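You operate a simulated robot arm through the tools that you are given. There is no shell and no other tool. Be economical: measure what you need, move in short steps, check, and stop when the job is done.

Carry out the task below with a simulated robot arm. There is one attempt and no reset: what you move stays moved.

JOB
Press the pellets in the mould to the depth printed on its lid.
Fine: stop pin in that socket first, one stroke, clear of the ram; slide out, then lay the lid on the bench.
Where things are to end (x, y in the base frame): lid within 0.06 m of [0.31, 0.13].
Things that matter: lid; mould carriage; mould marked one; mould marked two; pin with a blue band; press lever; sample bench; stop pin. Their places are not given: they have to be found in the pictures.

The check looks at the end state, three seconds after you hand in, the way a careful person would. Anything else that was tipped, shoved, dropped, spilled or broken makes it a failure. A push-on lid holds only when it is set on centred and level and pressed home; a screw cap is set on level and turned clockwise until tight.

ROBOT AND FRAMES
A 7-joint arm with a two-finger parallel gripper, fixed in place. Base frame: the origin is at the foot of the arm, x ahead of it, y to its left, z up; the work surface is at about z = 0. Readings come in m, degrees, newtons and seconds.
With the tool pointing down near the work surface it reaches from about 0.24 to 0.62 m from the base axis. Its first joint turns from -66.0 to 66.0 degrees. Payload 2.6 kg.
The TCP is the grasp point between the finger pads, 0.03 m short of the fingertips. In the tool frame z runs along the fingers and y along their closing line. Largest opening 0.094 m; finger width 0.028, thickness 0.01; the body of the gripper, 0.05 by 0.096 m, starts 0.055 m behind the TCP.
Orientation is that of the tool frame in the base frame, as a unit quaternion [x, y, z, w]. With the fingers straight down and closing along the base's y, the tool's x points along the base's -x, its y along +y and its z along -z.

CONTROLS
- The arm moves only by the tool nudge_tool. Its argument "motion" is a list of rows, each an object (a shift or turn left out is 0, a gripper value left out holds the last) with "dr": the turn, a rotation vector about the tool's x, y, z in units of 6 degrees (1.0 is 6 degrees), a list of three; "delta_pos": the shift along the tool's x, y, z in units of 40 mm (1.0 is 40 mm), a list of three; "hand": the opening, from 0 (shut) to 1 (fully open). In form: [{"dr": [rx, ry, rz], "delta_pos": [dx, dy, dz], "hand": hand}, ...]. A call has 1 to 8 rows; each row shifts and turns the commanded pose from where the row before left it, along the tool's axes as they then stand. A call with a number of a shift or a turn outside -1 to 1 is refused whole. Rows are played at 5 a second. More than 0.05 m and 8.6 degrees between two rows, or a gripper value outside its range, and nothing of the call is played. A pose out of reach is approached as far as the arm can. The call stops where the force on the tool passes 40 N (or 10 N more than at its start, if that is more) or the arm is blocked; 0.2 s more then pass. Each finger travels about 0.072 m/s and halts on what it meets, pressing with about 36 N; the grip force reading is that of the motor and also rises with nothing between the fingers. The clock runs only during rows and for 0.2 s after the last one: add rows that do not move to give the fingers time. It gives the time, the measured TCP pose, the force on the tool (base axes), the opening and the grip force at its end, in the units of the frame above (readings bear some noise), with the torque about the TCP (base axes, N m) and any sound that the robot's microphone picked up.
- Cameras (640 x 400 px; columns grow to the right, rows downward): "scene" is fixed at [0.0253, 0.4236, 0.5627]; the picture's right is [-0.86, -0.51, 0.00], its down [-0.29, 0.50, -0.82] and it looks along [0.41, -0.70, -0.58] (base axes); focal length 282 px, centre (320, 200). "wrist" rides on the gripper at [0.076, 0.014, -0.102] in the tool frame; the picture's right is [-0.18, 0.98, 0.00], its down [-0.75, -0.14, -0.64] and it looks along [-0.63, -0.12, 0.77] (tool axes); focal length 243 px, centre (320, 200).
- get_image(camera): a new picture of that camera. No time passes.
- pixel_to_xyz(camera, pixels): there is no depth. For up to 12 entries [column, row, z] of the newest picture of that camera ("zoom" is the newest enlarged one), the place [x, y] in the base frame at which the ray of that pixel passes the height z, good to about 0.003 m. No time passes.
- zoom(camera, box): a new picture of the part [left, top, right, bottom] of that camera's present view, enlarged. No time passes.
- job_done(): hands the job in; it is judged then, once.

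Work in short steps. Measure before you move; look again where a grasp or a placing could have gone wrong, and mend it. You have 80 turns and 38 pictures in all, those below and enlarged ones among them. Open the gripper and draw the arm clear of the work before you hand the job in, unless the task says otherwise; then end with one line.

The tools are called after "Call:" as a command line: name --argument value ..., lists and objects as JSON in quotes. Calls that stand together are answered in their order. nudge_tool: Moves the arm, as the interface text tells. Its arguments: {"type":"object","properties":{"motion":{"type":"array","items":{"type":"object","properties":{"dr":{"type":"array","items":{"type":"number"}},"delta_pos":{"type":"array","items":{"type":"number"}},"hand":{"type":"number"}}}}},"required":["motion"]} The other tools are called the same way: get_image (camera) takes a picture; pixel_to_xyz (camera, pixels) gives the place at which the rays of pixels pass given heights; zoom (camera, box) takes an enlarged picture of a part of a camera's view; job_done () hands the job in.

At the start:

```text
time_s: 0.0
position: [0.3748, -0.0129, 0.3886]
ee_rot: [0.0, 1.0, 0.0, 0.0]
contact_force: [0.4, 0.2, -0.2]
ft_torque: [0.02, -0.02, 0.01]
opening: 0.094
gripper_force: 0.1
```

scene: 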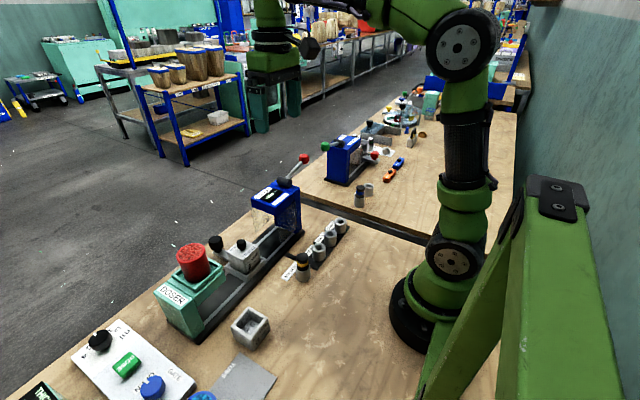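
wrist: 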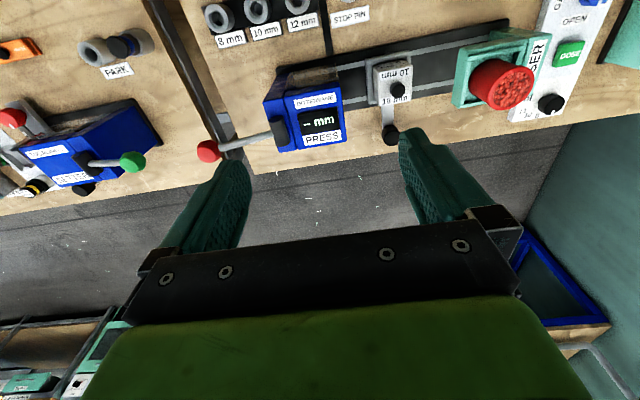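

The scene shows the press (about 285,200), the carriage with a lidded mould (240,255) and the sockets with a pin (300,265). I zoom in to read the labels.

Call:
zoom --camera "scene" --box '[140, 140, 380, 290]'

Call:
zoom --camera "wrist" --box '[180, 0, 440, 162]'

Call:
zoom --camera "scene" --box '[60, 230, 300, 400]'

```text
2.67 times, centred on (260, 215) of scene
```

zoom: 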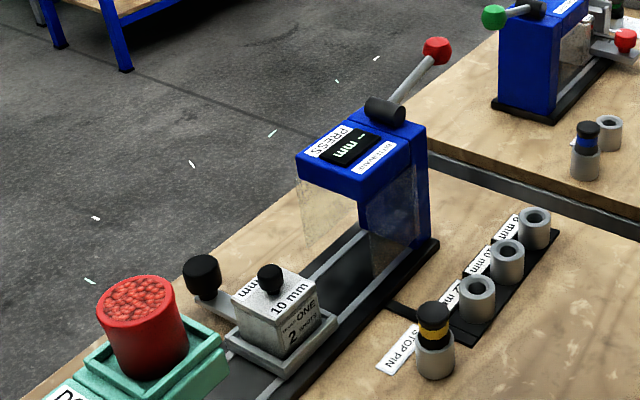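

```text
2.46 times, centred on (310, 81) of wrist
```

zoom: 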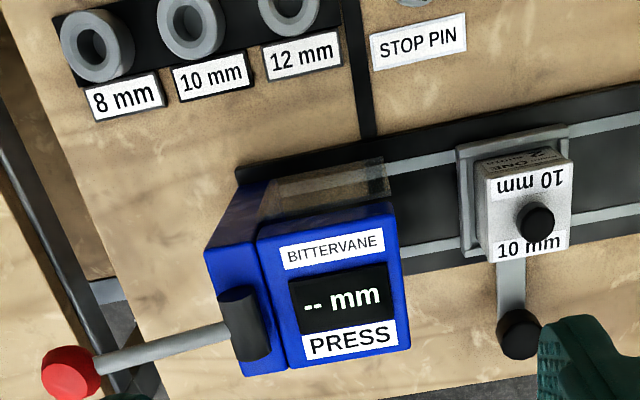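

```text
2.35 times, centred on (180, 315) of scene
```

zoom: 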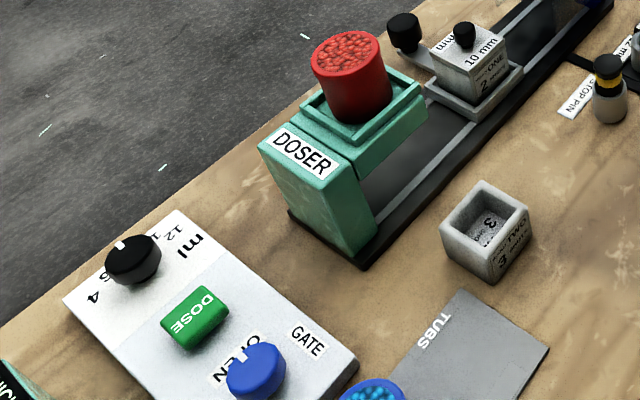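

I collect rays for the main parts from both cameras to triangulate their heights.

Call:
pixel_to_xyz --camera "scene" --pixels '[[302.4, 254.4, 0.04], [302.4, 254.4, 0.08], [303.1, 280.6, 0], [330.5, 231.9, 0.02], [330.5, 231.9, 0.04], [215.7, 242, 0.04], [215.7, 242, 0.08], [241, 244, 0.06], [241, 244, 0.1], [303.9, 158.8, 0.15], [303.9, 158.8, 0.25], [330.5, 246, 0]]'

Call:
pixel_to_xyz --camera "wrist" --pixels '[[259.3, 8.1, 0.02], [259.3, 8.1, 0.04], [217.4, 17, 0.02], [217.4, 17, 0.04], [391.4, 135.4, 0.04], [391.4, 135.4, 0.08], [398.3, 89.4, 0.06], [398.3, 89.4, 0.1], [209.3, 151, 0.15], [209.3, 151, 0.25], [278.8, 132, 0.15], [278.8, 132, 0.25]]'

```text
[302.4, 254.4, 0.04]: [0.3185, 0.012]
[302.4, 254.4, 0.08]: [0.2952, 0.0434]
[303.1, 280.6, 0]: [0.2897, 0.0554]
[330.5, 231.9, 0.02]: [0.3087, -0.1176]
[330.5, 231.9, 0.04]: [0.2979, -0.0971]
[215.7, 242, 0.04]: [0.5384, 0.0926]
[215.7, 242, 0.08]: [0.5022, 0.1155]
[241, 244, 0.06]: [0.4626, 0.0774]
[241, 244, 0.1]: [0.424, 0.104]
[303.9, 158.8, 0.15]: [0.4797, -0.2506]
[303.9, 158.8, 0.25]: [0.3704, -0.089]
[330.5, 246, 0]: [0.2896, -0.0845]
```

```text
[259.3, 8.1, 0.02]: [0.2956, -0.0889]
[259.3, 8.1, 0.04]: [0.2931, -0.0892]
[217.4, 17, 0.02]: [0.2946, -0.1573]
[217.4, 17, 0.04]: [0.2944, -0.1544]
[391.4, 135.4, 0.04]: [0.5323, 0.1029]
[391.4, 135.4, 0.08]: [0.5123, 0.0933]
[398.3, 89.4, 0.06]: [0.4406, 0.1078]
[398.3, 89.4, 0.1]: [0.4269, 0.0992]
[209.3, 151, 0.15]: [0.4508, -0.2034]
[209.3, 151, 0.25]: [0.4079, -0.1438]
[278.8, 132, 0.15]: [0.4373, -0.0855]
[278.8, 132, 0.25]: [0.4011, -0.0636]
```

Pin is near (0.292, 0.046), 10 mm socket near (0.292, -0.089, top z≈0.05), mould knob (0.429, 0.100, z 0.095), carriage handle (0.525, 0.100, z 0.054), lever ball (0.431, -0.176, z 0.195). I move above the pin for a closer look.

Call:
nudge_tool --motion '[{"delta_pos": [0.415, 0.295, 0.845]}, {"delta_pos": [0.415, 0.295, 0.845]}, {"delta_pos": [0.415, 0.295, 0.845]}, {"delta_pos": [0.415, 0.295, 0.845]}, {"delta_pos": [0.415, 0.295, 0.845]}, {}]'

Call:
get_image --camera "wrist"

Call:
get_image --camera "scene"

```text
time_s: 1.4
position: [0.2915, 0.0466, 0.2212]
ee_rot: [0.0, 1.0, 0.0, 0.0]
contact_force: [0.7, -0.6, -0.2]
ft_torque: [-0.03, 0.02, -0.05]
opening: 0.0937
gripper_force: 0.1
```

```text
32 pictures are left
```

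wrist: 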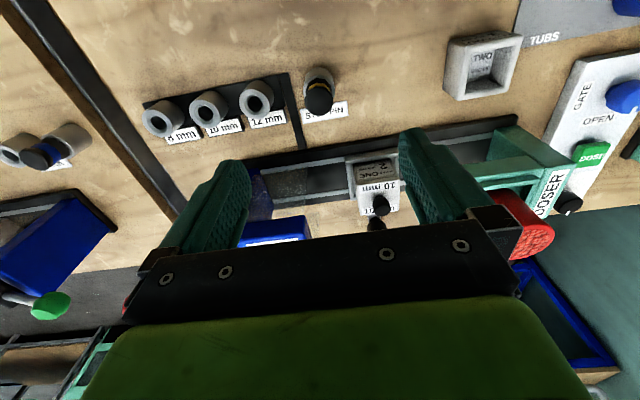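

```text
31 pictures are left
```

scene: 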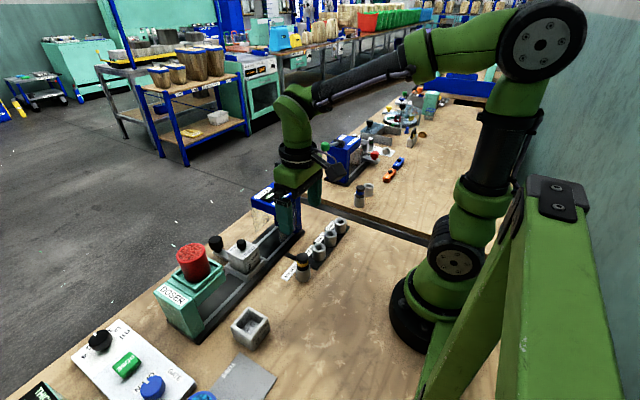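

The pin sits near (318,90) in the wrist picture, almost under the tool. I zoom to measure pin and sockets precisely.

Call:
zoom --camera "wrist" --box '[130, 50, 370, 170]'

Call:
zoom --camera "scene" --box '[270, 210, 360, 290]'

```text
2.67 times, centred on (250, 110) of wrist
```

zoom: 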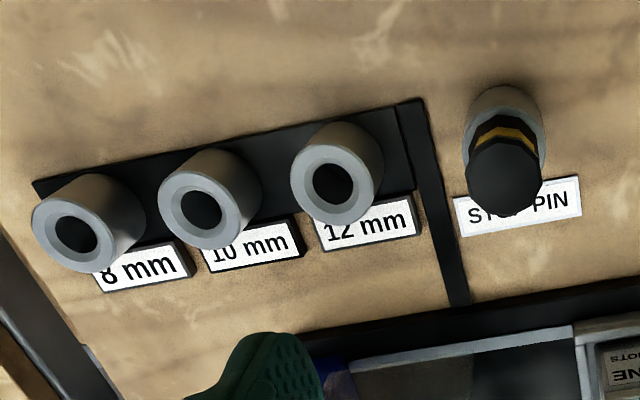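

```text
5.00 times, centred on (315, 250) of scene
```

zoom: 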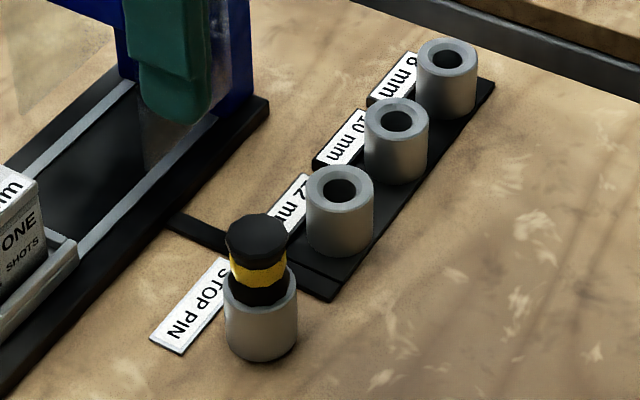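

Measure sockets and pin head in both views.

Call:
pixel_to_xyz --camera "wrist" --pixels '[[202.4, 114.5, 0.03], [202.4, 114.5, 0.05], [158.5, 123.5, 0.03], [158.5, 123.5, 0.05], [256, 104, 0.03], [256, 104, 0.05], [318.6, 105.5, 0.05], [318.6, 105.5, 0.08]]'

Call:
pixel_to_xyz --camera "scene" --pixels '[[330.4, 234, 0.03], [330.4, 234, 0.05], [340.4, 221.8, 0.03], [340.4, 221.8, 0.05], [318.8, 248, 0.03], [318.8, 248, 0.05], [302.2, 256.6, 0.05], [302.2, 256.6, 0.08], [303.4, 278, 0]]'

```text
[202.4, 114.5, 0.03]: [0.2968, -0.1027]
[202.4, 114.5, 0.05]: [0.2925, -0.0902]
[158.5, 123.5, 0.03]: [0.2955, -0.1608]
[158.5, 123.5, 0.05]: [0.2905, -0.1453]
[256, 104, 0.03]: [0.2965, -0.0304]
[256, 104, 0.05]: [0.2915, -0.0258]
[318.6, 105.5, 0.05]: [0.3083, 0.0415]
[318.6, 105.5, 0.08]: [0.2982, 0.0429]
```

```text
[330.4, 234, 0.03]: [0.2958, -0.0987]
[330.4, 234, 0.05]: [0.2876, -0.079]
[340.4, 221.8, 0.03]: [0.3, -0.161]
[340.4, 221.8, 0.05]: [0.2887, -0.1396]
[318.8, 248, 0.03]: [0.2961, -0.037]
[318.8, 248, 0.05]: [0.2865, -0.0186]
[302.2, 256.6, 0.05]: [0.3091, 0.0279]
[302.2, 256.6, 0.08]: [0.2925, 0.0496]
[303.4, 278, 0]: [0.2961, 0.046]
```

Pin ≈ (0.298, 0.044) with head top ≈0.07; 10 mm socket ≈ (0.295, -0.095). I descend to just above the pin with the fingers partly closed and look.

Call:
nudge_tool --motion '[{"delta_pos": [-0.16, -0.065, 0.7], "hand": 0.6}, {"delta_pos": [0, 0, 0.9]}, {"delta_pos": [0, 0, 0.9]}, {}]'

Call:
get_image --camera "wrist"

Call:
zoom --camera "scene" --box '[240, 190, 368, 290]'

```text
time_s: 2.4
position: [0.2986, 0.0457, 0.1197]
ee_rot: [0.0, 1.0, 0.0, 0.0]
contact_force: [-0.9, -0.4, -0.3]
ft_torque: [0.01, 0.0, 0.01]
opening: 0.0561
gripper_force: 0.1
```

```text
28 pictures are left
```

wrist: 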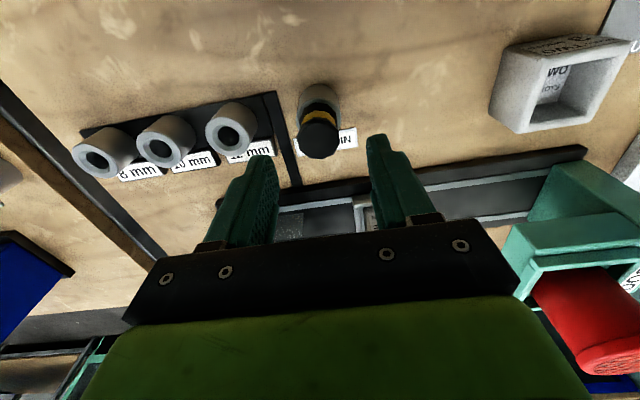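

```text
4.00 times, centred on (304, 240) of scene
```

zoom: 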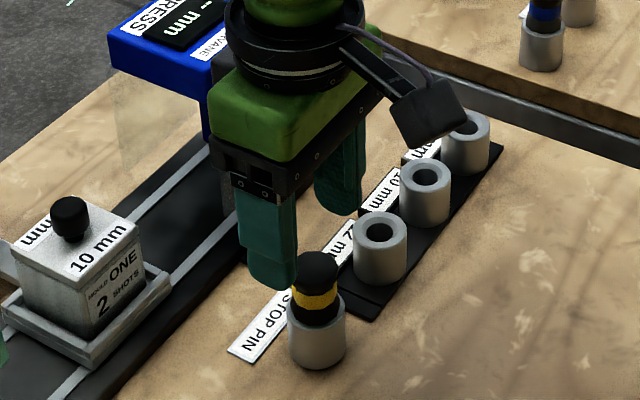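

Head centre at (318.5,140) in wrist; I measure it and the 10 mm hole at (157.5,145).

Call:
pixel_to_xyz --camera "wrist" --pixels '[[318.5, 140, 0.065], [318.5, 140, 0.07], [318.5, 140, 0.08], [157.5, 145, 0.035], [157.5, 145, 0.045], [228, 136, 0.035], [228, 136, 0.045], [96, 159, 0.035]]'

```text
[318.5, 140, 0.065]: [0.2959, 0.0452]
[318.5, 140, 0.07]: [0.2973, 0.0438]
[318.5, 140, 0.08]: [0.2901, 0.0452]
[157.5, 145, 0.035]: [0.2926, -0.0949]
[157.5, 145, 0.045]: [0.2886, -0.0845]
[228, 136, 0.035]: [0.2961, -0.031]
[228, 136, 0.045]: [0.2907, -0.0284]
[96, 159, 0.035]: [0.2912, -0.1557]
```

Pin at about (0.2965, 0.0445). I go down to TCP z≈0.072 and close.

Call:
nudge_tool --motion '[{"delta_pos": [0.05, -0.02, 0.6]}, {"delta_pos": [0, 0, 0.58]}, {}, {"hand": 0}, {"hand": 0}, {"hand": 0}]'

Call:
zoom --camera "scene" --box '[240, 190, 368, 290]'

```text
time_s: 3.8
position: [0.2977, 0.0438, 0.0749]
ee_rot: [0.0, 1.0, 0.0, -0.001]
contact_force: [-0.1, 3.1, -0.6]
ft_torque: [0.15, -0.05, 0.01]
opening: 0.0269
gripper_force: 36.3
```

```text
4.00 times, centred on (304, 240) of scene
```

zoom: 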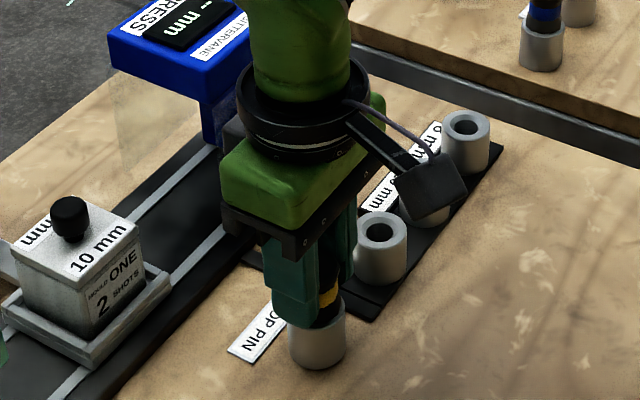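

The pin is gripped (0.027 opening). Lift 0.09 m straight up and move toward the 10 mm socket.

Call:
nudge_tool --motion '[{"delta_pos": [0, 0, -0.5]}, {"delta_pos": [0, 0, -0.9]}, {"delta_pos": [0, 0, -0.7]}, {"delta_pos": [0.05, -0.88, 0]}, {"delta_pos": [0, -0.88, 0]}, {"delta_pos": [0, -0.88, 0]}, {"delta_pos": [0, -0.83, 0]}, {}]'

Call:
get_image --camera "wrist"

Call:
zoom --camera "scene" --box '[280, 180, 380, 260]'

```text
time_s: 5.6
position: [0.2941, -0.0958, 0.1554]
ee_rot: [0.001, 1.0, 0.0, 0.001]
contact_force: [0.6, 0.1, -0.2]
ft_torque: [-0.04, -0.02, 0.01]
opening: 0.027
gripper_force: 36.3
```

```text
25 pictures are left
```

wrist: 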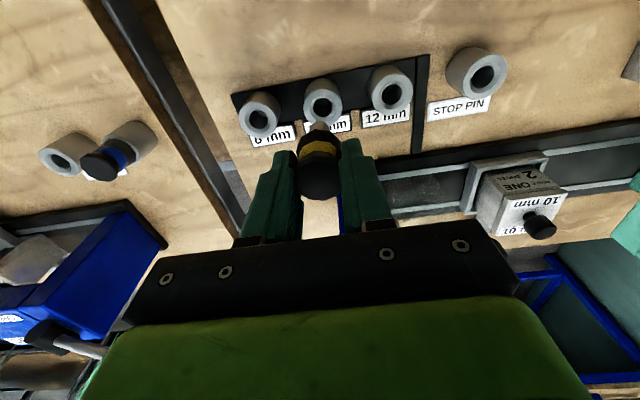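

```text
5.00 times, centred on (330, 220) of scene
```

zoom: 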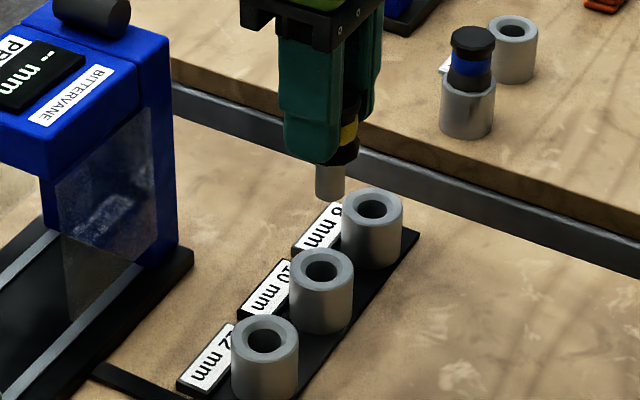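

The pin is held upright with its tip at about (320,126). I measure the empty holder hole (486,79) and the 10 mm hole (323,101) to get the vector between them.

Call:
zoom --camera "wrist" --box '[230, 30, 520, 211]'

Call:
pixel_to_xyz --camera "wrist" --pixels '[[486, 79, 0.036], [323, 101, 0.036], [391, 94, 0.036], [258, 118, 0.036]]'

```text
2.21 times, centred on (375, 120) of wrist
```

zoom: 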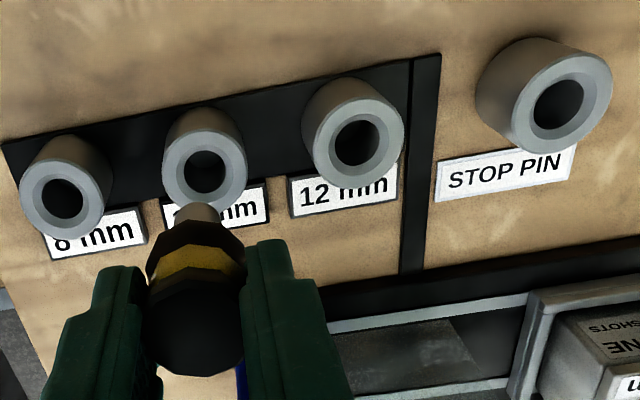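

```text
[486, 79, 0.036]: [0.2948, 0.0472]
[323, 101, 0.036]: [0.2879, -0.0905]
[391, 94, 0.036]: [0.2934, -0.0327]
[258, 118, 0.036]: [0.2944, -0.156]
```

I refine with the zoomed centres: holder (483.7,76.5), 12 mm (391.8,93.7), 10 mm (323.8,107.3), 8 mm (258.5,119.6), repeating for averaging.

Call:
pixel_to_xyz --camera "wrist" --pixels '[[483.7, 76.5, 0.036], [483.7, 76.5, 0.036], [483.7, 76.5, 0.036], [323.8, 107.3, 0.036], [323.8, 107.3, 0.036], [323.8, 107.3, 0.036], [391.8, 93.7, 0.036], [391.8, 93.7, 0.036], [258.5, 119.6, 0.036], [258.5, 119.6, 0.036]]'

Call:
pixel_to_xyz --camera "zoom" --pixels '[[207, 172, 0.036], [207, 172, 0.036], [207, 172, 0.036], [207, 172, 0.036], [560, 104, 0.036], [560, 104, 0.036], [560, 104, 0.036], [205, 212, 0.09], [205, 212, 0.1], [205, 212, 0.11]]'

```text
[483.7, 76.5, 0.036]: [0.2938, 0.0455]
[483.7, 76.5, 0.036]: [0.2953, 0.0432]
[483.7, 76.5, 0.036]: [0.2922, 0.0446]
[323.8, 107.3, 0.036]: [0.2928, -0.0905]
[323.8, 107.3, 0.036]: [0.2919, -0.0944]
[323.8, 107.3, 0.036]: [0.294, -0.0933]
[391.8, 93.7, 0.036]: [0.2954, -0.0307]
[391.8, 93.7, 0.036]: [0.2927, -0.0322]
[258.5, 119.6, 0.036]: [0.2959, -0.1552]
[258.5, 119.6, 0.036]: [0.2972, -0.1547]
```

```text
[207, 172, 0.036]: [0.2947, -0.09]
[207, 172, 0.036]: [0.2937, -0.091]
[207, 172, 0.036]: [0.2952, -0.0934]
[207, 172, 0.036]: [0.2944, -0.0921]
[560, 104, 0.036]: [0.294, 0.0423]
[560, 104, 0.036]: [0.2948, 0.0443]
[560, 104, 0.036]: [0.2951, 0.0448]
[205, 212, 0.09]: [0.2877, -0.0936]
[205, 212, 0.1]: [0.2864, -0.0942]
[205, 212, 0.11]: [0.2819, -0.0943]
```

Vector holder→10 mm socket ≈ (-0.0004, -0.136), so the TCP target is (0.2973, -0.0924). I shift, and descend till the tip is just over the socket, and look.

Call:
nudge_tool --motion '[{"delta_pos": [-0.08, 0.085, 0.3]}, {"delta_pos": [0, 0, 0.6]}, {"delta_pos": [0, 0, 0.4]}, {}, {}]'

Call:
zoom --camera "wrist" --box '[230, 60, 410, 172]'

Call:
zoom --camera "scene" --box '[290, 200, 370, 250]'

```text
time_s: 6.8
position: [0.2981, -0.0916, 0.1056]
ee_rot: [0.001, 1.0, 0.0, 0.0]
contact_force: [-0.7, -0.1, -0.7]
ft_torque: [0.0, 0.01, 0.03]
opening: 0.0267
gripper_force: 36.3
```

```text
3.56 times, centred on (320, 116) of wrist
```

zoom: 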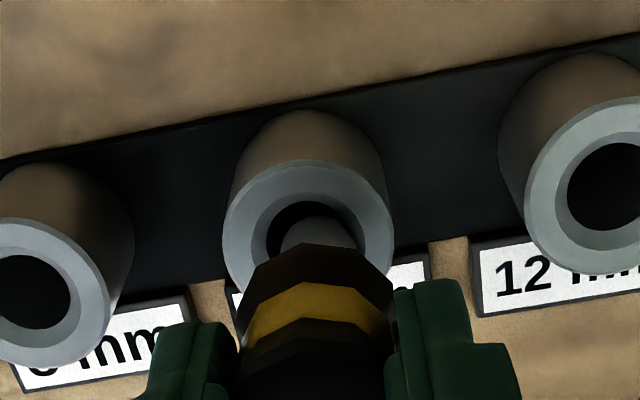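

```text
8.00 times, centred on (330, 225) of scene
```

zoom: 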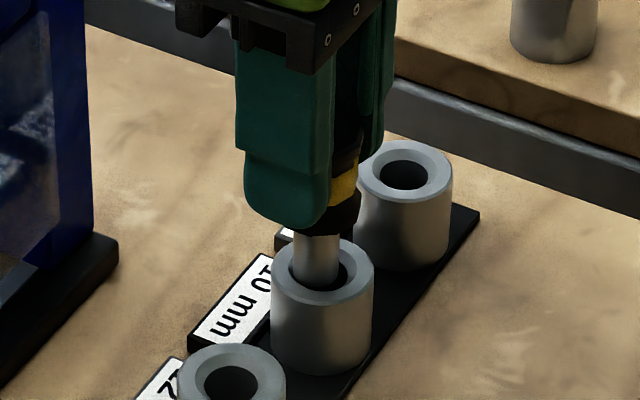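

Tip is just at the hole, about 1 mm too far +y. I correct that and lower carefully.

Call:
nudge_tool --motion '[{"delta_pos": [0, -0.03, 0.1]}, {"delta_pos": [0, 0, 0.2]}, {"delta_pos": [0, 0, 0.2]}, {"delta_pos": [0, 0, 0.2]}, {}]'

Call:
zoom --camera "scene" --box '[290, 200, 370, 250]'

```text
time_s: 8.0
position: [0.2962, -0.0927, 0.0775]
ee_rot: [0.0, 1.0, 0.0, 0.0]
contact_force: [-0.7, 1.1, 2.7]
ft_torque: [0.02, -0.01, 0.02]
opening: 0.0267
gripper_force: 35.9
```

```text
8.00 times, centred on (330, 225) of scene
```

zoom: 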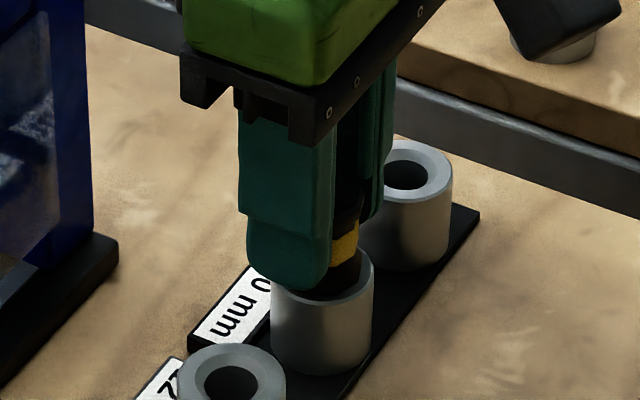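

The pin is in the hole and contact is light (2.7 N). I press another couple of mm to seat it, then release and rise.

Call:
nudge_tool --motion '[{"delta_pos": [0, 0, 0.1]}, {}]'

Call:
nudge_tool --motion '[{"hand": 0.5}, {"hand": 0.5}, {"hand": 0.5}, {"delta_pos": [0, 0, -0.8]}, {"delta_pos": [0, 0, -0.9]}, {"delta_pos": [0, 0, -0.9]}, {"delta_pos": [0, 0, -0.9]}, {}]'

Call:
zoom --camera "wrist" --box '[200, 40, 480, 215]'

Call:
get_image --camera "scene"

```text
time_s: 8.4
position: [0.2974, -0.0923, 0.0758]
ee_rot: [0.002, 1.0, 0.001, 0.001]
contact_force: [-1.9, -0.3, 6.2]
ft_torque: [-0.02, 0.01, -0.03]
opening: 0.0267
gripper_force: 35.7
stopped in row 1: the force on the tool passed its limit at 56 N (the readings are from after the stop); the commanded pose is now the measured one
```

```text
time_s: 10.2
position: [0.2955, -0.0926, 0.2163]
ee_rot: [0.002, 1.0, 0.0, 0.001]
contact_force: [1.1, 0.1, 0.2]
ft_torque: [0.03, 0.02, -0.01]
opening: 0.0471
gripper_force: 0.1
```

```text
2.29 times, centred on (340, 128) of wrist
```

zoom: 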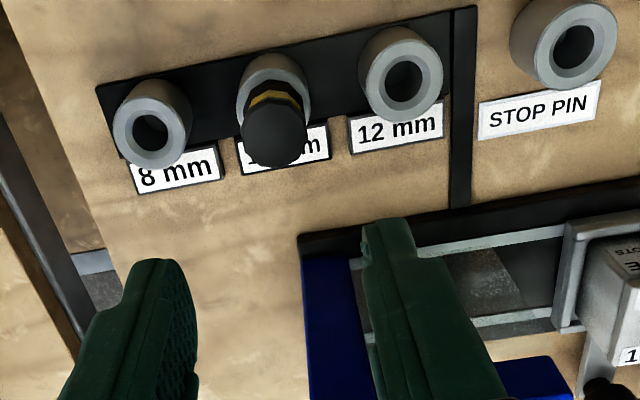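

```text
18 pictures are left
```

scene: 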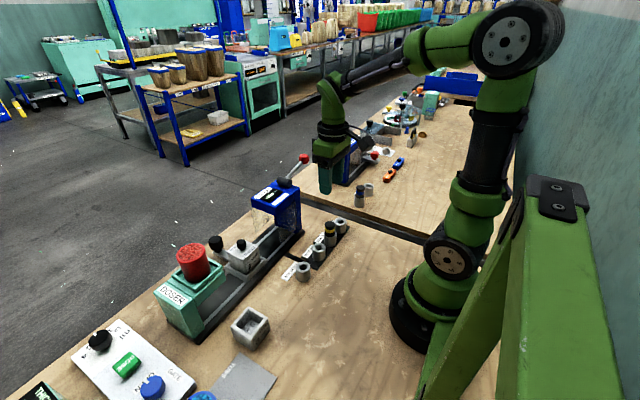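

The pin stands seated in the 10 mm socket. Triangulating the start pictures gives press head side at x≈0.469, front y≈0.009, top z≈0.152; lever pivot (0.431,-0.082,0.166), ball (0.431,-0.176,0.195). To keep the camera clear of the press and close the fingers along x, I turn the tool -90° about its axis.

Call:
nudge_tool --motion '[{"dr": [0, 0, -1]}, {"dr": [0, 0, -1]}, {"dr": [0, 0, -1]}, {"dr": [0, 0, -1]}, {"dr": [0, 0, -1]}, {"dr": [0, 0, -1]}, {"dr": [0, 0, -1]}, {"dr": [0, 0, -1]}]'

Call:
nudge_tool --motion '[{"dr": [0, 0, -1]}, {"dr": [0, 0, -1]}, {"dr": [0, 0, -1]}, {"dr": [0, 0, -1]}, {"dr": [0, 0, -1]}, {"dr": [0, 0, -1]}, {"dr": [0, 0, -1]}, {}]'

```text
time_s: 12.0
position: [0.2978, -0.0935, 0.2156]
ee_rot: [-0.406, 0.914, 0.0, 0.002]
contact_force: [-0.2, 0.8, 0.0]
ft_torque: [0.0, -0.01, -0.02]
opening: 0.0469
gripper_force: 0.1
```

```text
time_s: 13.8
position: [0.2973, -0.0932, 0.2171]
ee_rot: [-0.707, 0.707, -0.002, 0.0]
contact_force: [-0.6, 0.5, -0.2]
ft_torque: [0.0, -0.02, -0.01]
opening: 0.0468
gripper_force: 0.0
```

The tool now has x along -y and y along -x. I move to +y first, then +x over the carriage handle.

Call:
nudge_tool --motion '[{"delta_pos": [-0.966, 0, 0]}, {"delta_pos": [-0.966, 0, 0]}, {"delta_pos": [-0.966, 0, 0]}, {"delta_pos": [-0.966, 0, 0]}, {"delta_pos": [-0.966, 0, 0]}, {"delta_pos": [0, -0.948, 0]}, {"delta_pos": [0, -0.948, 0]}, {"delta_pos": [0, -0.948, 0]}]'

Call:
nudge_tool --motion '[{"delta_pos": [0, -0.948, 0]}, {"delta_pos": [0, -0.948, 0]}, {"delta_pos": [0, -0.948, 0.5]}, {"delta_pos": [0, 0, 0.9]}, {}]'

Call:
get_image --camera "wrist"

Call:
zoom --camera "scene" --box '[160, 150, 320, 250]'

```text
time_s: 15.6
position: [0.4125, 0.0998, 0.2167]
ee_rot: [-0.706, 0.708, 0.0, 0.001]
contact_force: [-0.3, 0.5, -0.5]
ft_torque: [-0.04, 0.0, 0.01]
opening: 0.0468
gripper_force: 0.1
```

```text
time_s: 16.8
position: [0.5255, 0.0991, 0.1618]
ee_rot: [-0.706, 0.708, 0.001, 0.002]
contact_force: [-0.2, 0.4, -0.2]
ft_torque: [0.0, 0.01, 0.01]
opening: 0.0468
gripper_force: 0.2
```

```text
17 pictures are left
```

wrist: 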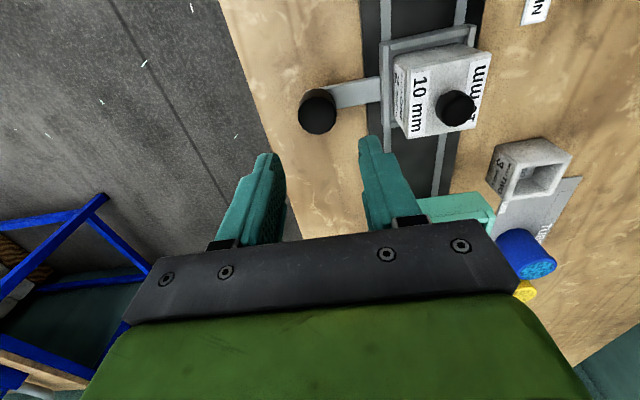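

```text
4.00 times, centred on (240, 200) of scene
```

zoom: 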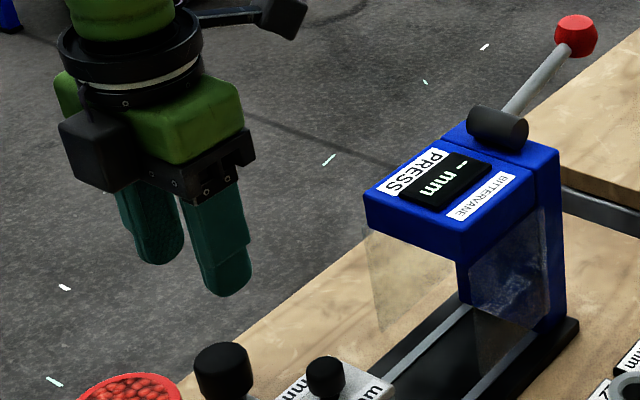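

Handle knob at (318,112), lid knob at (456,106). Measure them.

Call:
pixel_to_xyz --camera "wrist" --pixels '[[318, 114, 0.05], [318, 114, 0.05], [318, 114, 0.06], [318, 114, 0.06], [456, 107, 0.09], [456, 107, 0.09], [456, 107, 0.1], [456, 107, 0.1]]'

Call:
pixel_to_xyz --camera "zoom" --pixels '[[224, 362, 0.05], [224, 362, 0.06], [326, 376, 0.09], [326, 376, 0.1], [575, 36, 0.19], [575, 36, 0.2]]'

```text
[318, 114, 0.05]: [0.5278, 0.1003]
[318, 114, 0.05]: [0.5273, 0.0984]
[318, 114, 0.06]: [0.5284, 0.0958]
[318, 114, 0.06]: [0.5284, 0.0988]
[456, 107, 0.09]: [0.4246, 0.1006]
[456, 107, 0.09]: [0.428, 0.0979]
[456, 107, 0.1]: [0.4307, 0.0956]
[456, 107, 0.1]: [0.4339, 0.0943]
```

```text
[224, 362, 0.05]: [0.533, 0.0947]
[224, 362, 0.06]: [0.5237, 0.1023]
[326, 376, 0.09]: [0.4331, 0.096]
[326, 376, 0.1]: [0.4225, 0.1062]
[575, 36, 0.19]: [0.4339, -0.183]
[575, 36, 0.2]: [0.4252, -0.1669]
```

Knob centre ≈(0.527,0.099), top ≈0.06. I open to 0.6, descend to TCP z≈0.060 and grip it.

Call:
nudge_tool --motion '[{"delta_pos": [0, -0.035, 0.5], "hand": 0.62}, {"delta_pos": [0, 0, 0.7]}, {"delta_pos": [0, 0, 0.7]}, {"delta_pos": [0, 0, 0.64]}, {}, {"hand": 0}, {"hand": 0}, {"hand": 0}]'

Call:
zoom --camera "scene" --box '[160, 170, 320, 270]'

```text
time_s: 18.6
position: [0.5288, 0.0989, 0.059]
ee_rot: [-0.706, 0.708, -0.003, 0.003]
contact_force: [30.7, 1.4, -12.4]
ft_torque: [0.73, 0.82, 0.09]
opening: 0.0337
gripper_force: 44.7
```

```text
4.00 times, centred on (240, 220) of scene
```

zoom: 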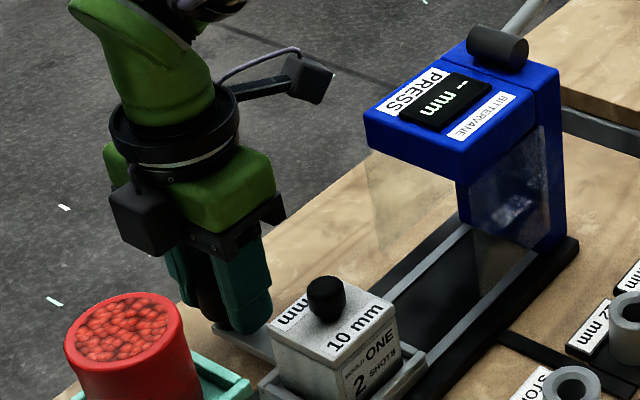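

Gripped, but a 30 N side load says the knob centre lies slightly further +x. I shift +x by 3 mm and read again.

Call:
nudge_tool --motion '[{"delta_pos": [0, -0.06, 0]}, {}]'

```text
time_s: 19.2
position: [0.528, 0.0991, 0.0592]
ee_rot: [-0.706, 0.709, 0.0, -0.001]
contact_force: [-0.6, 0.1, 0.5]
ft_torque: [-0.79, -0.78, -0.04]
opening: 0.0336
gripper_force: 45.4
```

Balanced now. Slide the carriage toward the press (-y = tool +x) in moderate steps.

Call:
nudge_tool --motion '[{"delta_pos": [0.4, 0, 0]}, {"delta_pos": [0.6, 0, 0]}, {"delta_pos": [0.6, 0, 0]}, {"delta_pos": [0.6, 0, 0]}, {}]'

Call:
zoom --camera "scene" --box '[180, 150, 340, 250]'

```text
time_s: 20.4
position: [0.527, 0.0113, 0.0592]
ee_rot: [-0.704, 0.71, 0.003, -0.001]
contact_force: [-28.2, -1.5, 14.9]
ft_torque: [0.93, -0.42, -0.15]
opening: 0.0338
gripper_force: 45.2
```

```text
4.00 times, centred on (260, 200) of scene
```

zoom: 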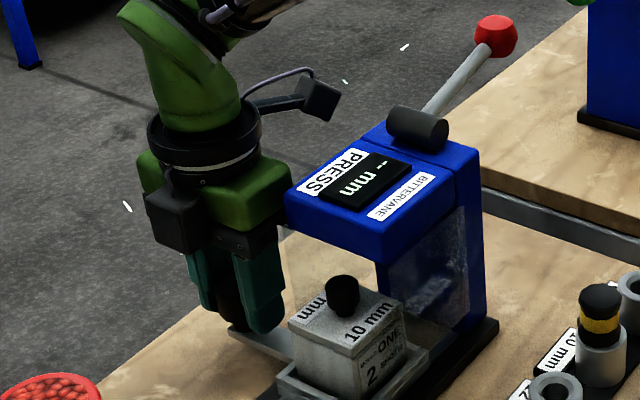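

The track pulls with -28 N in x; I relieve by shifting 2.5 mm to -x (still ~9 mm clear of the head side) and continue sliding slowly.

Call:
nudge_tool --motion '[{"delta_pos": [0, 0.06, 0]}, {}]'

Call:
nudge_tool --motion '[{"delta_pos": [0.3, 0, 0]}, {"delta_pos": [0.3, 0, 0]}, {"delta_pos": [0.3, 0, 0]}, {}]'

```text
time_s: 21.0
position: [0.5271, 0.0111, 0.0581]
ee_rot: [-0.706, 0.709, -0.001, 0.001]
contact_force: [-0.3, -1.4, 1.3]
ft_torque: [0.43, 0.86, -0.41]
opening: 0.034
gripper_force: 44.8
```

```text
time_s: 22.0
position: [0.5284, -0.0207, 0.0596]
ee_rot: [0.708, -0.706, 0.001, -0.003]
contact_force: [25.5, 15.7, -8.7]
ft_torque: [-0.92, 0.45, 0.29]
opening: 0.0338
gripper_force: 44.6
```

Resistance: +25 N in x and +16 N in y at y≈-0.021; maybe the end stop. I look at it.

Call:
zoom --camera "scene" --box '[200, 160, 330, 242]'

Call:
get_image --camera "wrist"

```text
4.88 times, centred on (265, 201) of scene
```

zoom: 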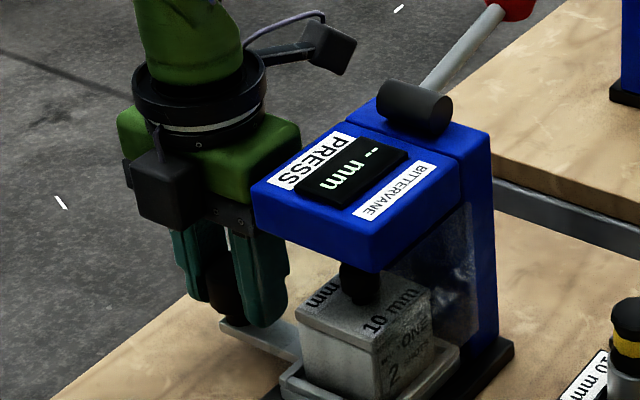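

```text
12 pictures are left
```

wrist: 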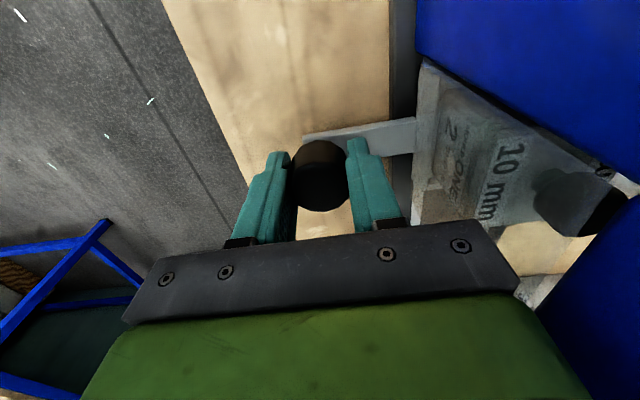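

The mould appears centred under the head (head spans y 0.009…-0.046, carriage at ≈-0.021). I relieve the x load by 2.5 mm and nudge slightly further to confirm the stop.

Call:
nudge_tool --motion '[{"delta_pos": [0, -0.06, 0]}, {}]'

Call:
nudge_tool --motion '[{"delta_pos": [0.08, 0, 0]}, {}]'

```text
time_s: 22.6
position: [0.5287, -0.0208, 0.0582]
ee_rot: [-0.706, 0.708, 0.004, 0.001]
contact_force: [-12.1, 19.9, 13.2]
ft_torque: [-0.34, -0.5, -0.15]
opening: 0.0337
gripper_force: 45.2
```

```text
time_s: 23.2
position: [0.5298, -0.0213, 0.0581]
ee_rot: [-0.706, 0.709, 0.006, 0.004]
contact_force: [-21.8, 26.5, 14.1]
ft_torque: [-0.19, -0.39, -0.12]
opening: 0.0338
gripper_force: 44.9
```

y is blocked at -0.021: end stop confirmed. Release tension, open, and rise to z≈0.28.

Call:
nudge_tool --motion '[{"delta_pos": [-0.12, 0.03, 0]}, {"hand": 0.62}, {"hand": 0.62}, {"hand": 0.62}, {"delta_pos": [0, 0, -0.8]}, {"delta_pos": [0, 0, -0.9]}, {"delta_pos": [0, 0, -0.9]}]'

Call:
nudge_tool --motion '[{"delta_pos": [0, 0, -0.9]}, {"delta_pos": [0, 0, -0.9]}, {"delta_pos": [0, 0, -0.9]}, {"delta_pos": [0.9, 0.5, 0]}, {"delta_pos": [0.9, 0.6, 0]}, {"delta_pos": [0.9, 0.6, 0]}, {"delta_pos": [0.95, 0.6, 0]}, {}]'

Call:
get_image --camera "wrist"

Call:
get_image --camera "scene"

```text
time_s: 24.8
position: [0.5274, -0.0223, 0.1645]
ee_rot: [-0.706, 0.708, -0.001, 0.001]
contact_force: [0.1, 0.7, -0.1]
ft_torque: [0.02, -0.02, -0.01]
opening: 0.0584
gripper_force: 0.2
```

```text
time_s: 26.6
position: [0.4337, -0.1687, 0.2721]
ee_rot: [-0.706, 0.708, 0.0, 0.001]
contact_force: [0.2, -0.1, 0.6]
ft_torque: [-0.05, 0.03, 0.01]
opening: 0.0584
gripper_force: 0.0
```

```text
11 pictures are left
```

wrist: 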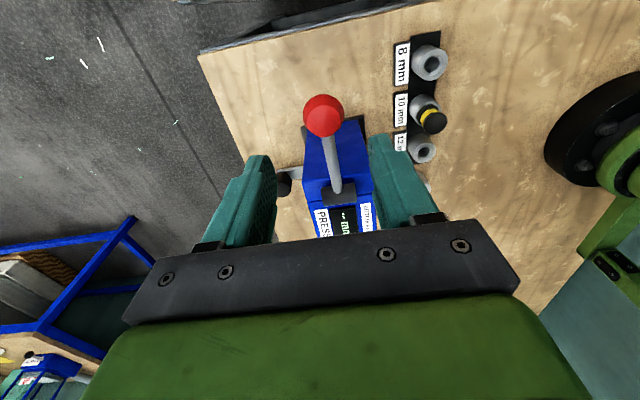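

```text
10 pictures are left
```

scene: 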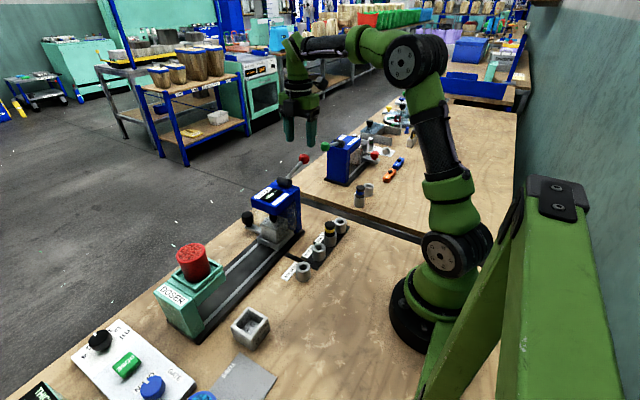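

Ball at (323,115) in the wrist picture and (304,159) in the scene; measure.

Call:
pixel_to_xyz --camera "wrist" --pixels '[[323, 115, 0.185], [323, 115, 0.195], [323, 115, 0.195], [323, 115, 0.195], [323, 115, 0.205], [336, 190, 0.166], [336, 190, 0.17]]'

Call:
pixel_to_xyz --camera "scene" --pixels '[[303.7, 159, 0.185], [303.7, 159, 0.195], [303.7, 159, 0.195], [303.7, 159, 0.205]]'

```text
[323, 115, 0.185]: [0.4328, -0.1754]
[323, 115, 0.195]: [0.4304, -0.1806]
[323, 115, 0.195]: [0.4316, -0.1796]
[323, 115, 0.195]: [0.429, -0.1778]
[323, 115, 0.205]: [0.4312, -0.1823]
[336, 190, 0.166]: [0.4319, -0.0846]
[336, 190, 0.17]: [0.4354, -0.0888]
```

```text
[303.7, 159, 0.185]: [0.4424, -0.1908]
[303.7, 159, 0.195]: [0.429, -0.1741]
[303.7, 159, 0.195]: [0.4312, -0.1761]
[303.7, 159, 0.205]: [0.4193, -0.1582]
```

Ball at (0.431,-0.178,0.194). I descend onto it and grip.

Call:
nudge_tool --motion '[{"delta_pos": [0.23, 0.07, 0.35]}, {"delta_pos": [0, 0, 0.8]}, {"delta_pos": [0, 0, 0.8]}, {}, {"hand": 0}, {"hand": 0}, {"hand": 0}]'

```text
time_s: 28.2
position: [0.4313, -0.1781, 0.1929]
ee_rot: [-0.705, 0.709, 0.003, 0.0]
contact_force: [-31.4, 3.0, -0.7]
ft_torque: [0.0, -0.21, -0.05]
opening: 0.0308
gripper_force: 44.9
```

Relieve the x load by 3 mm, then check before starting the stroke.

Call:
nudge_tool --motion '[{"delta_pos": [0, 0.07, 0]}, {}]'

Call:
nudge_tool --motion '[{"delta_pos": [0.05, 0, 0.21]}, {"delta_pos": [0.037, 0, 0.21]}, {}]'

```text
time_s: 28.8
position: [0.4295, -0.1773, 0.1924]
ee_rot: [-0.707, 0.707, -0.001, 0.0]
contact_force: [-6.6, -2.1, -12.7]
ft_torque: [-1.23, 0.0, 0.0]
opening: 0.031
gripper_force: 45.2
```

```text
time_s: 29.6
position: [0.4291, -0.1802, 0.176]
ee_rot: [-0.705, 0.709, 0.001, 0.002]
contact_force: [-23.6, 8.1, 13.4]
ft_torque: [1.27, -0.12, 0.07]
opening: 0.0312
gripper_force: 44.9
```

The lever follows. Continue down the arc in one go.

Call:
nudge_tool --motion '[{"delta_pos": [0.008, 0.03, 0.21]}, {"delta_pos": [0, 0, 0.21]}, {"delta_pos": [-0.03, 0, 0.21]}, {"delta_pos": [-0.04, 0, 0.21]}, {}]'

```text
time_s: 30.8
position: [0.4303, -0.1803, 0.1439]
ee_rot: [-0.706, 0.708, -0.004, 0.001]
contact_force: [14.3, -7.8, 11.9]
ft_torque: [1.21, 0.03, -0.1]
opening: 0.0309
gripper_force: 45.3
```

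Good, θ≈-14°. Continue along the arc.

Call:
nudge_tool --motion '[{"delta_pos": [-0.06, -0.02, 0.2]}, {"delta_pos": [-0.08, 0, 0.2]}, {"delta_pos": [-0.1, 0, 0.19]}, {"delta_pos": [-0.11, 0, 0.19]}, {}]'

```text
time_s: 31.7
position: [0.4297, -0.1742, 0.1228]
ee_rot: [-0.703, 0.711, -0.007, 0.0]
contact_force: [-5.8, 1.0, 5.1]
ft_torque: [-0.88, -0.08, 0.04]
opening: 0.0312
gripper_force: 45.0
stopped in row 4: the force on the tool passed its limit at 53 N (the readings are from after the stop); the commanded pose is now the measured one
```

It stopped at 53 N. I read the press display.

Call:
zoom --camera "scene" --box '[220, 140, 340, 240]'

```text
4.00 times, centred on (280, 190) of scene
```

zoom: 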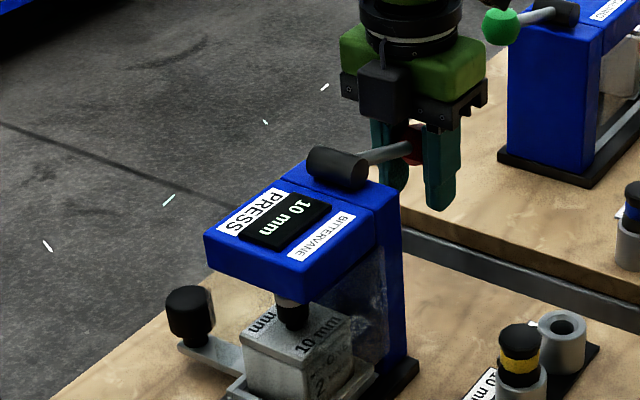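

The display reads 10 mm. Now I raise the lever back along the same arc.

Call:
nudge_tool --motion '[{"delta_pos": [0.07, 0, -0.2]}, {"delta_pos": [0.07, 0, -0.2]}, {"delta_pos": [0.05, 0, -0.2]}, {"delta_pos": [0.03, 0, -0.2]}, {}]'

Call:
nudge_tool --motion '[{"delta_pos": [0, 0, -0.2]}, {"delta_pos": [-0.02, 0, -0.2]}, {"delta_pos": [-0.03, 0, -0.2]}, {"delta_pos": [-0.05, 0, -0.2]}, {"delta_pos": [-0.05, 0, -0.17]}, {}]'

```text
time_s: 32.9
position: [0.4299, -0.1813, 0.1527]
ee_rot: [-0.704, 0.71, -0.005, 0.0]
contact_force: [-2.4, 11.3, -10.6]
ft_torque: [-1.29, -0.02, 0.02]
opening: 0.0311
gripper_force: 44.8
```

```text
time_s: 34.0
position: [0.4293, -0.1783, 0.1863]
ee_rot: [-0.704, 0.711, -0.007, -0.001]
contact_force: [5.9, -2.0, -3.3]
ft_torque: [0.89, 0.0, -0.04]
opening: 0.031
gripper_force: 44.6
stopped in row 5: the force on the tool passed its limit at 45 N (the readings are from after the stop); the commanded pose is now the measured one
```

Stopped by force near the top at z=0.186, slightly short of the initial 0.193. Try a bit more.

Call:
nudge_tool --motion '[{"delta_pos": [-0.02, 0, -0.08]}, {"delta_pos": [-0.02, 0, -0.08]}, {}]'

Call:
zoom --camera "scene" --box '[220, 140, 340, 240]'

```text
time_s: 34.5
position: [0.4297, -0.1782, 0.1852]
ee_rot: [-0.705, 0.71, -0.007, -0.001]
contact_force: [6.1, -2.3, -4.3]
ft_torque: [0.88, -0.03, 0.0]
opening: 0.0309
gripper_force: 45.5
stopped in row 2: the force on the tool passed its limit at 44 N (the readings are from after the stop); the commanded pose is now the measured one
```

```text
4.00 times, centred on (280, 190) of scene
```

zoom: 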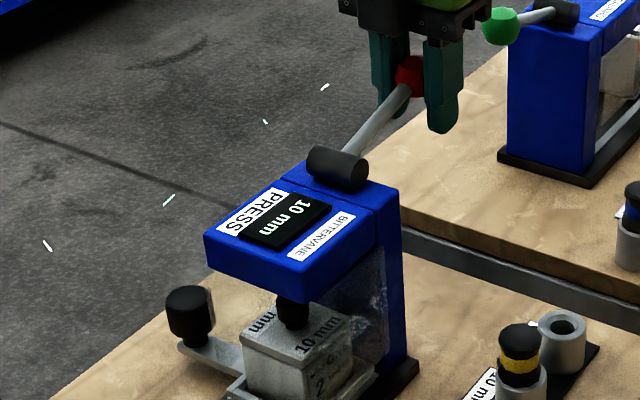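

The lever is back at its upper stop (ball at (302.5,159) as originally) and the ram is clear. Release and rise, then go back over the carriage handle.

Call:
nudge_tool --motion '[{"hand": 0.62}, {"hand": 0.62}, {"hand": 0.62}, {"delta_pos": [0, 0, -0.8]}, {"delta_pos": [0, 0, -0.9]}, {"delta_pos": [0, 0, -0.5]}, {}]'

Call:
nudge_tool --motion '[{"delta_pos": [-0.95, -0.6, 0]}, {"delta_pos": [-0.95, -0.6, 0]}, {"delta_pos": [-0.95, -0.6, 0]}, {"delta_pos": [-1, -0.6, 0]}, {"delta_pos": [0, -0.04, 0]}, {}]'

```text
time_s: 36.1
position: [0.4302, -0.1755, 0.2754]
ee_rot: [-0.706, 0.709, -0.008, -0.003]
contact_force: [0.3, 0.6, 0.3]
ft_torque: [-0.02, 0.0, 0.02]
opening: 0.0583
gripper_force: 0.1
```

```text
time_s: 37.5
position: [0.529, -0.0235, 0.2717]
ee_rot: [-0.706, 0.708, -0.008, -0.002]
contact_force: [0.4, 0.4, -0.1]
ft_torque: [0.0, 0.0, 0.04]
opening: 0.058
gripper_force: 0.0
```

Descend partway over the handle (at about (0.528,-0.021)) and check position.

Call:
nudge_tool --motion '[{"delta_pos": [-0.04, 0, 0.8]}, {"delta_pos": [0, 0, 0.9]}, {"delta_pos": [0, 0, 0.9]}, {"delta_pos": [0, 0, 0.9]}, {}]'

```text
time_s: 38.7
position: [0.5298, -0.024, 0.133]
ee_rot: [-0.706, 0.708, -0.007, -0.002]
contact_force: [0.1, 0.0, -0.3]
ft_torque: [0.0, -0.01, -0.01]
opening: 0.0584
gripper_force: 0.1
```

Small correction, then down and grip.

Call:
nudge_tool --motion '[{"delta_pos": [-0.06, 0.03, 0.6]}, {"delta_pos": [0, 0, 0.65]}, {"delta_pos": [0, 0, 0.6]}, {}, {"hand": 0}, {"hand": 0}, {"hand": 0}]'

```text
time_s: 40.3
position: [0.5279, -0.0253, 0.0593]
ee_rot: [-0.706, 0.708, -0.008, -0.003]
contact_force: [5.0, -0.3, -5.0]
ft_torque: [0.25, 0.0, -0.1]
opening: 0.0348
gripper_force: 45.1
```

Gripped with low load. Slide the carriage out in +y.

Call:
nudge_tool --motion '[{"delta_pos": [-0.4, 0, 0]}, {"delta_pos": [-0.5, 0, 0]}, {"delta_pos": [-0.5, 0, 0]}, {}]'

```text
time_s: 41.3
position: [0.5275, 0.035, 0.0582]
ee_rot: [-0.706, 0.708, -0.007, -0.002]
contact_force: [-14.4, 0.9, 14.3]
ft_torque: [-0.49, 0.1, 0.2]
opening: 0.0343
gripper_force: 45.1
```

Call:
nudge_tool --motion '[{"delta_pos": [-0.5, 0.04, -0.03]}, {"delta_pos": [-0.5, 0, 0]}, {"delta_pos": [-0.5, 0, 0]}, {"delta_pos": [-0.15, 0, 0]}, {}]'

```text
time_s: 42.5
position: [0.5274, 0.0992, 0.0593]
ee_rot: [-0.705, 0.709, -0.011, -0.001]
contact_force: [22.7, -3.0, -6.9]
ft_torque: [0.2, 0.59, -0.32]
opening: 0.034
gripper_force: 45.0
```

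Carriage is back at y≈0.099. Relieve, release, rise, level the tool slightly and move over the lid knob.

Call:
nudge_tool --motion '[{"delta_pos": [0, -0.05, 0]}, {"hand": 0.62}, {"hand": 0.62}, {"hand": 0.62}, {"delta_pos": [0, 0, -0.8]}, {"delta_pos": [0, 0, -0.9]}, {"delta_pos": [0, 0, -0.9]}]'

Call:
nudge_tool --motion '[{"delta_pos": [0, 0, -0.5], "dr": [-0.06, -0.12, 0]}, {"delta_pos": [0, 0.8, 0]}, {"delta_pos": [0, 0.8, 0]}, {"delta_pos": [0, 0.83, 0]}, {}]'

Call:
get_image --camera "wrist"

Call:
zoom --camera "scene" --box '[160, 190, 320, 290]'

```text
time_s: 44.1
position: [0.5268, 0.103, 0.1621]
ee_rot: [-0.705, 0.709, -0.008, -0.002]
contact_force: [-0.2, 0.4, 0.4]
ft_torque: [0.0, -0.02, 0.02]
opening: 0.0586
gripper_force: 0.1
```

```text
time_s: 45.3
position: [0.4303, 0.101, 0.1834]
ee_rot: [-0.705, 0.709, -0.002, 0.0]
contact_force: [-0.3, 0.0, -0.8]
ft_torque: [0.01, -0.01, 0.02]
opening: 0.0582
gripper_force: 0.1
```

```text
7 pictures are left
```

wrist: 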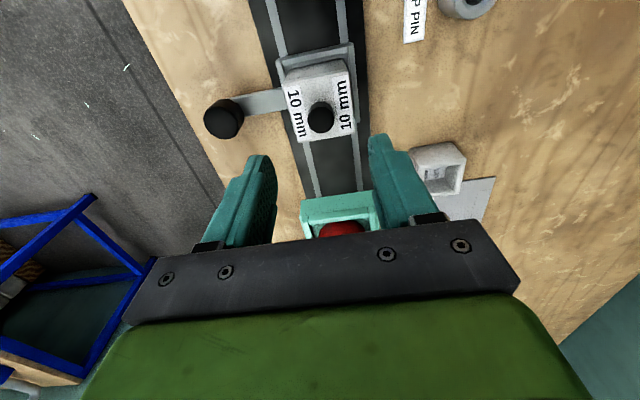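

```text
4.00 times, centred on (240, 240) of scene
```

zoom: 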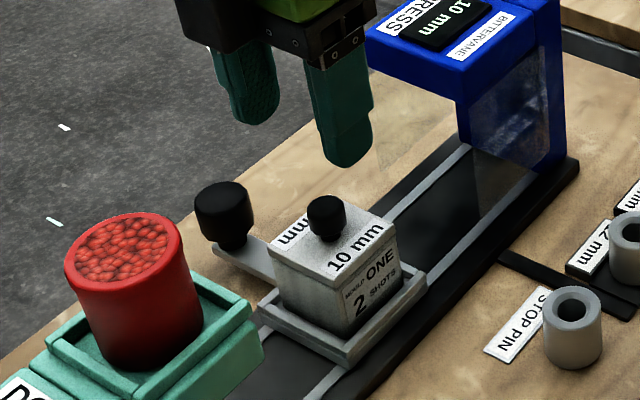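

Lid knob at (321,119) wrist; measure it.

Call:
pixel_to_xyz --camera "wrist" --pixels '[[321, 119, 0.085], [321, 119, 0.09], [321, 119, 0.09], [321, 119, 0.095], [321, 119, 0.095], [321, 119, 0.1]]'

Call:
pixel_to_xyz --camera "zoom" --pixels '[[326, 213, 0.085], [326, 213, 0.09], [326, 213, 0.095], [326, 213, 0.1], [365, 245, 0.07], [365, 245, 0.08]]'

```text
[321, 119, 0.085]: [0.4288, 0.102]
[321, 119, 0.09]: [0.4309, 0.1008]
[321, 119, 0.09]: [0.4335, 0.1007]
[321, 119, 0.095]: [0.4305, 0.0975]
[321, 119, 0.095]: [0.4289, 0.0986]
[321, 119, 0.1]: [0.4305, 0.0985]
```

```text
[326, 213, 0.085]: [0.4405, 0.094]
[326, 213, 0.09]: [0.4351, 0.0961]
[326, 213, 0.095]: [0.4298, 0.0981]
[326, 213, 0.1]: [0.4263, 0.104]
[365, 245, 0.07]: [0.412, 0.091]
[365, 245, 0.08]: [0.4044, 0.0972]
```

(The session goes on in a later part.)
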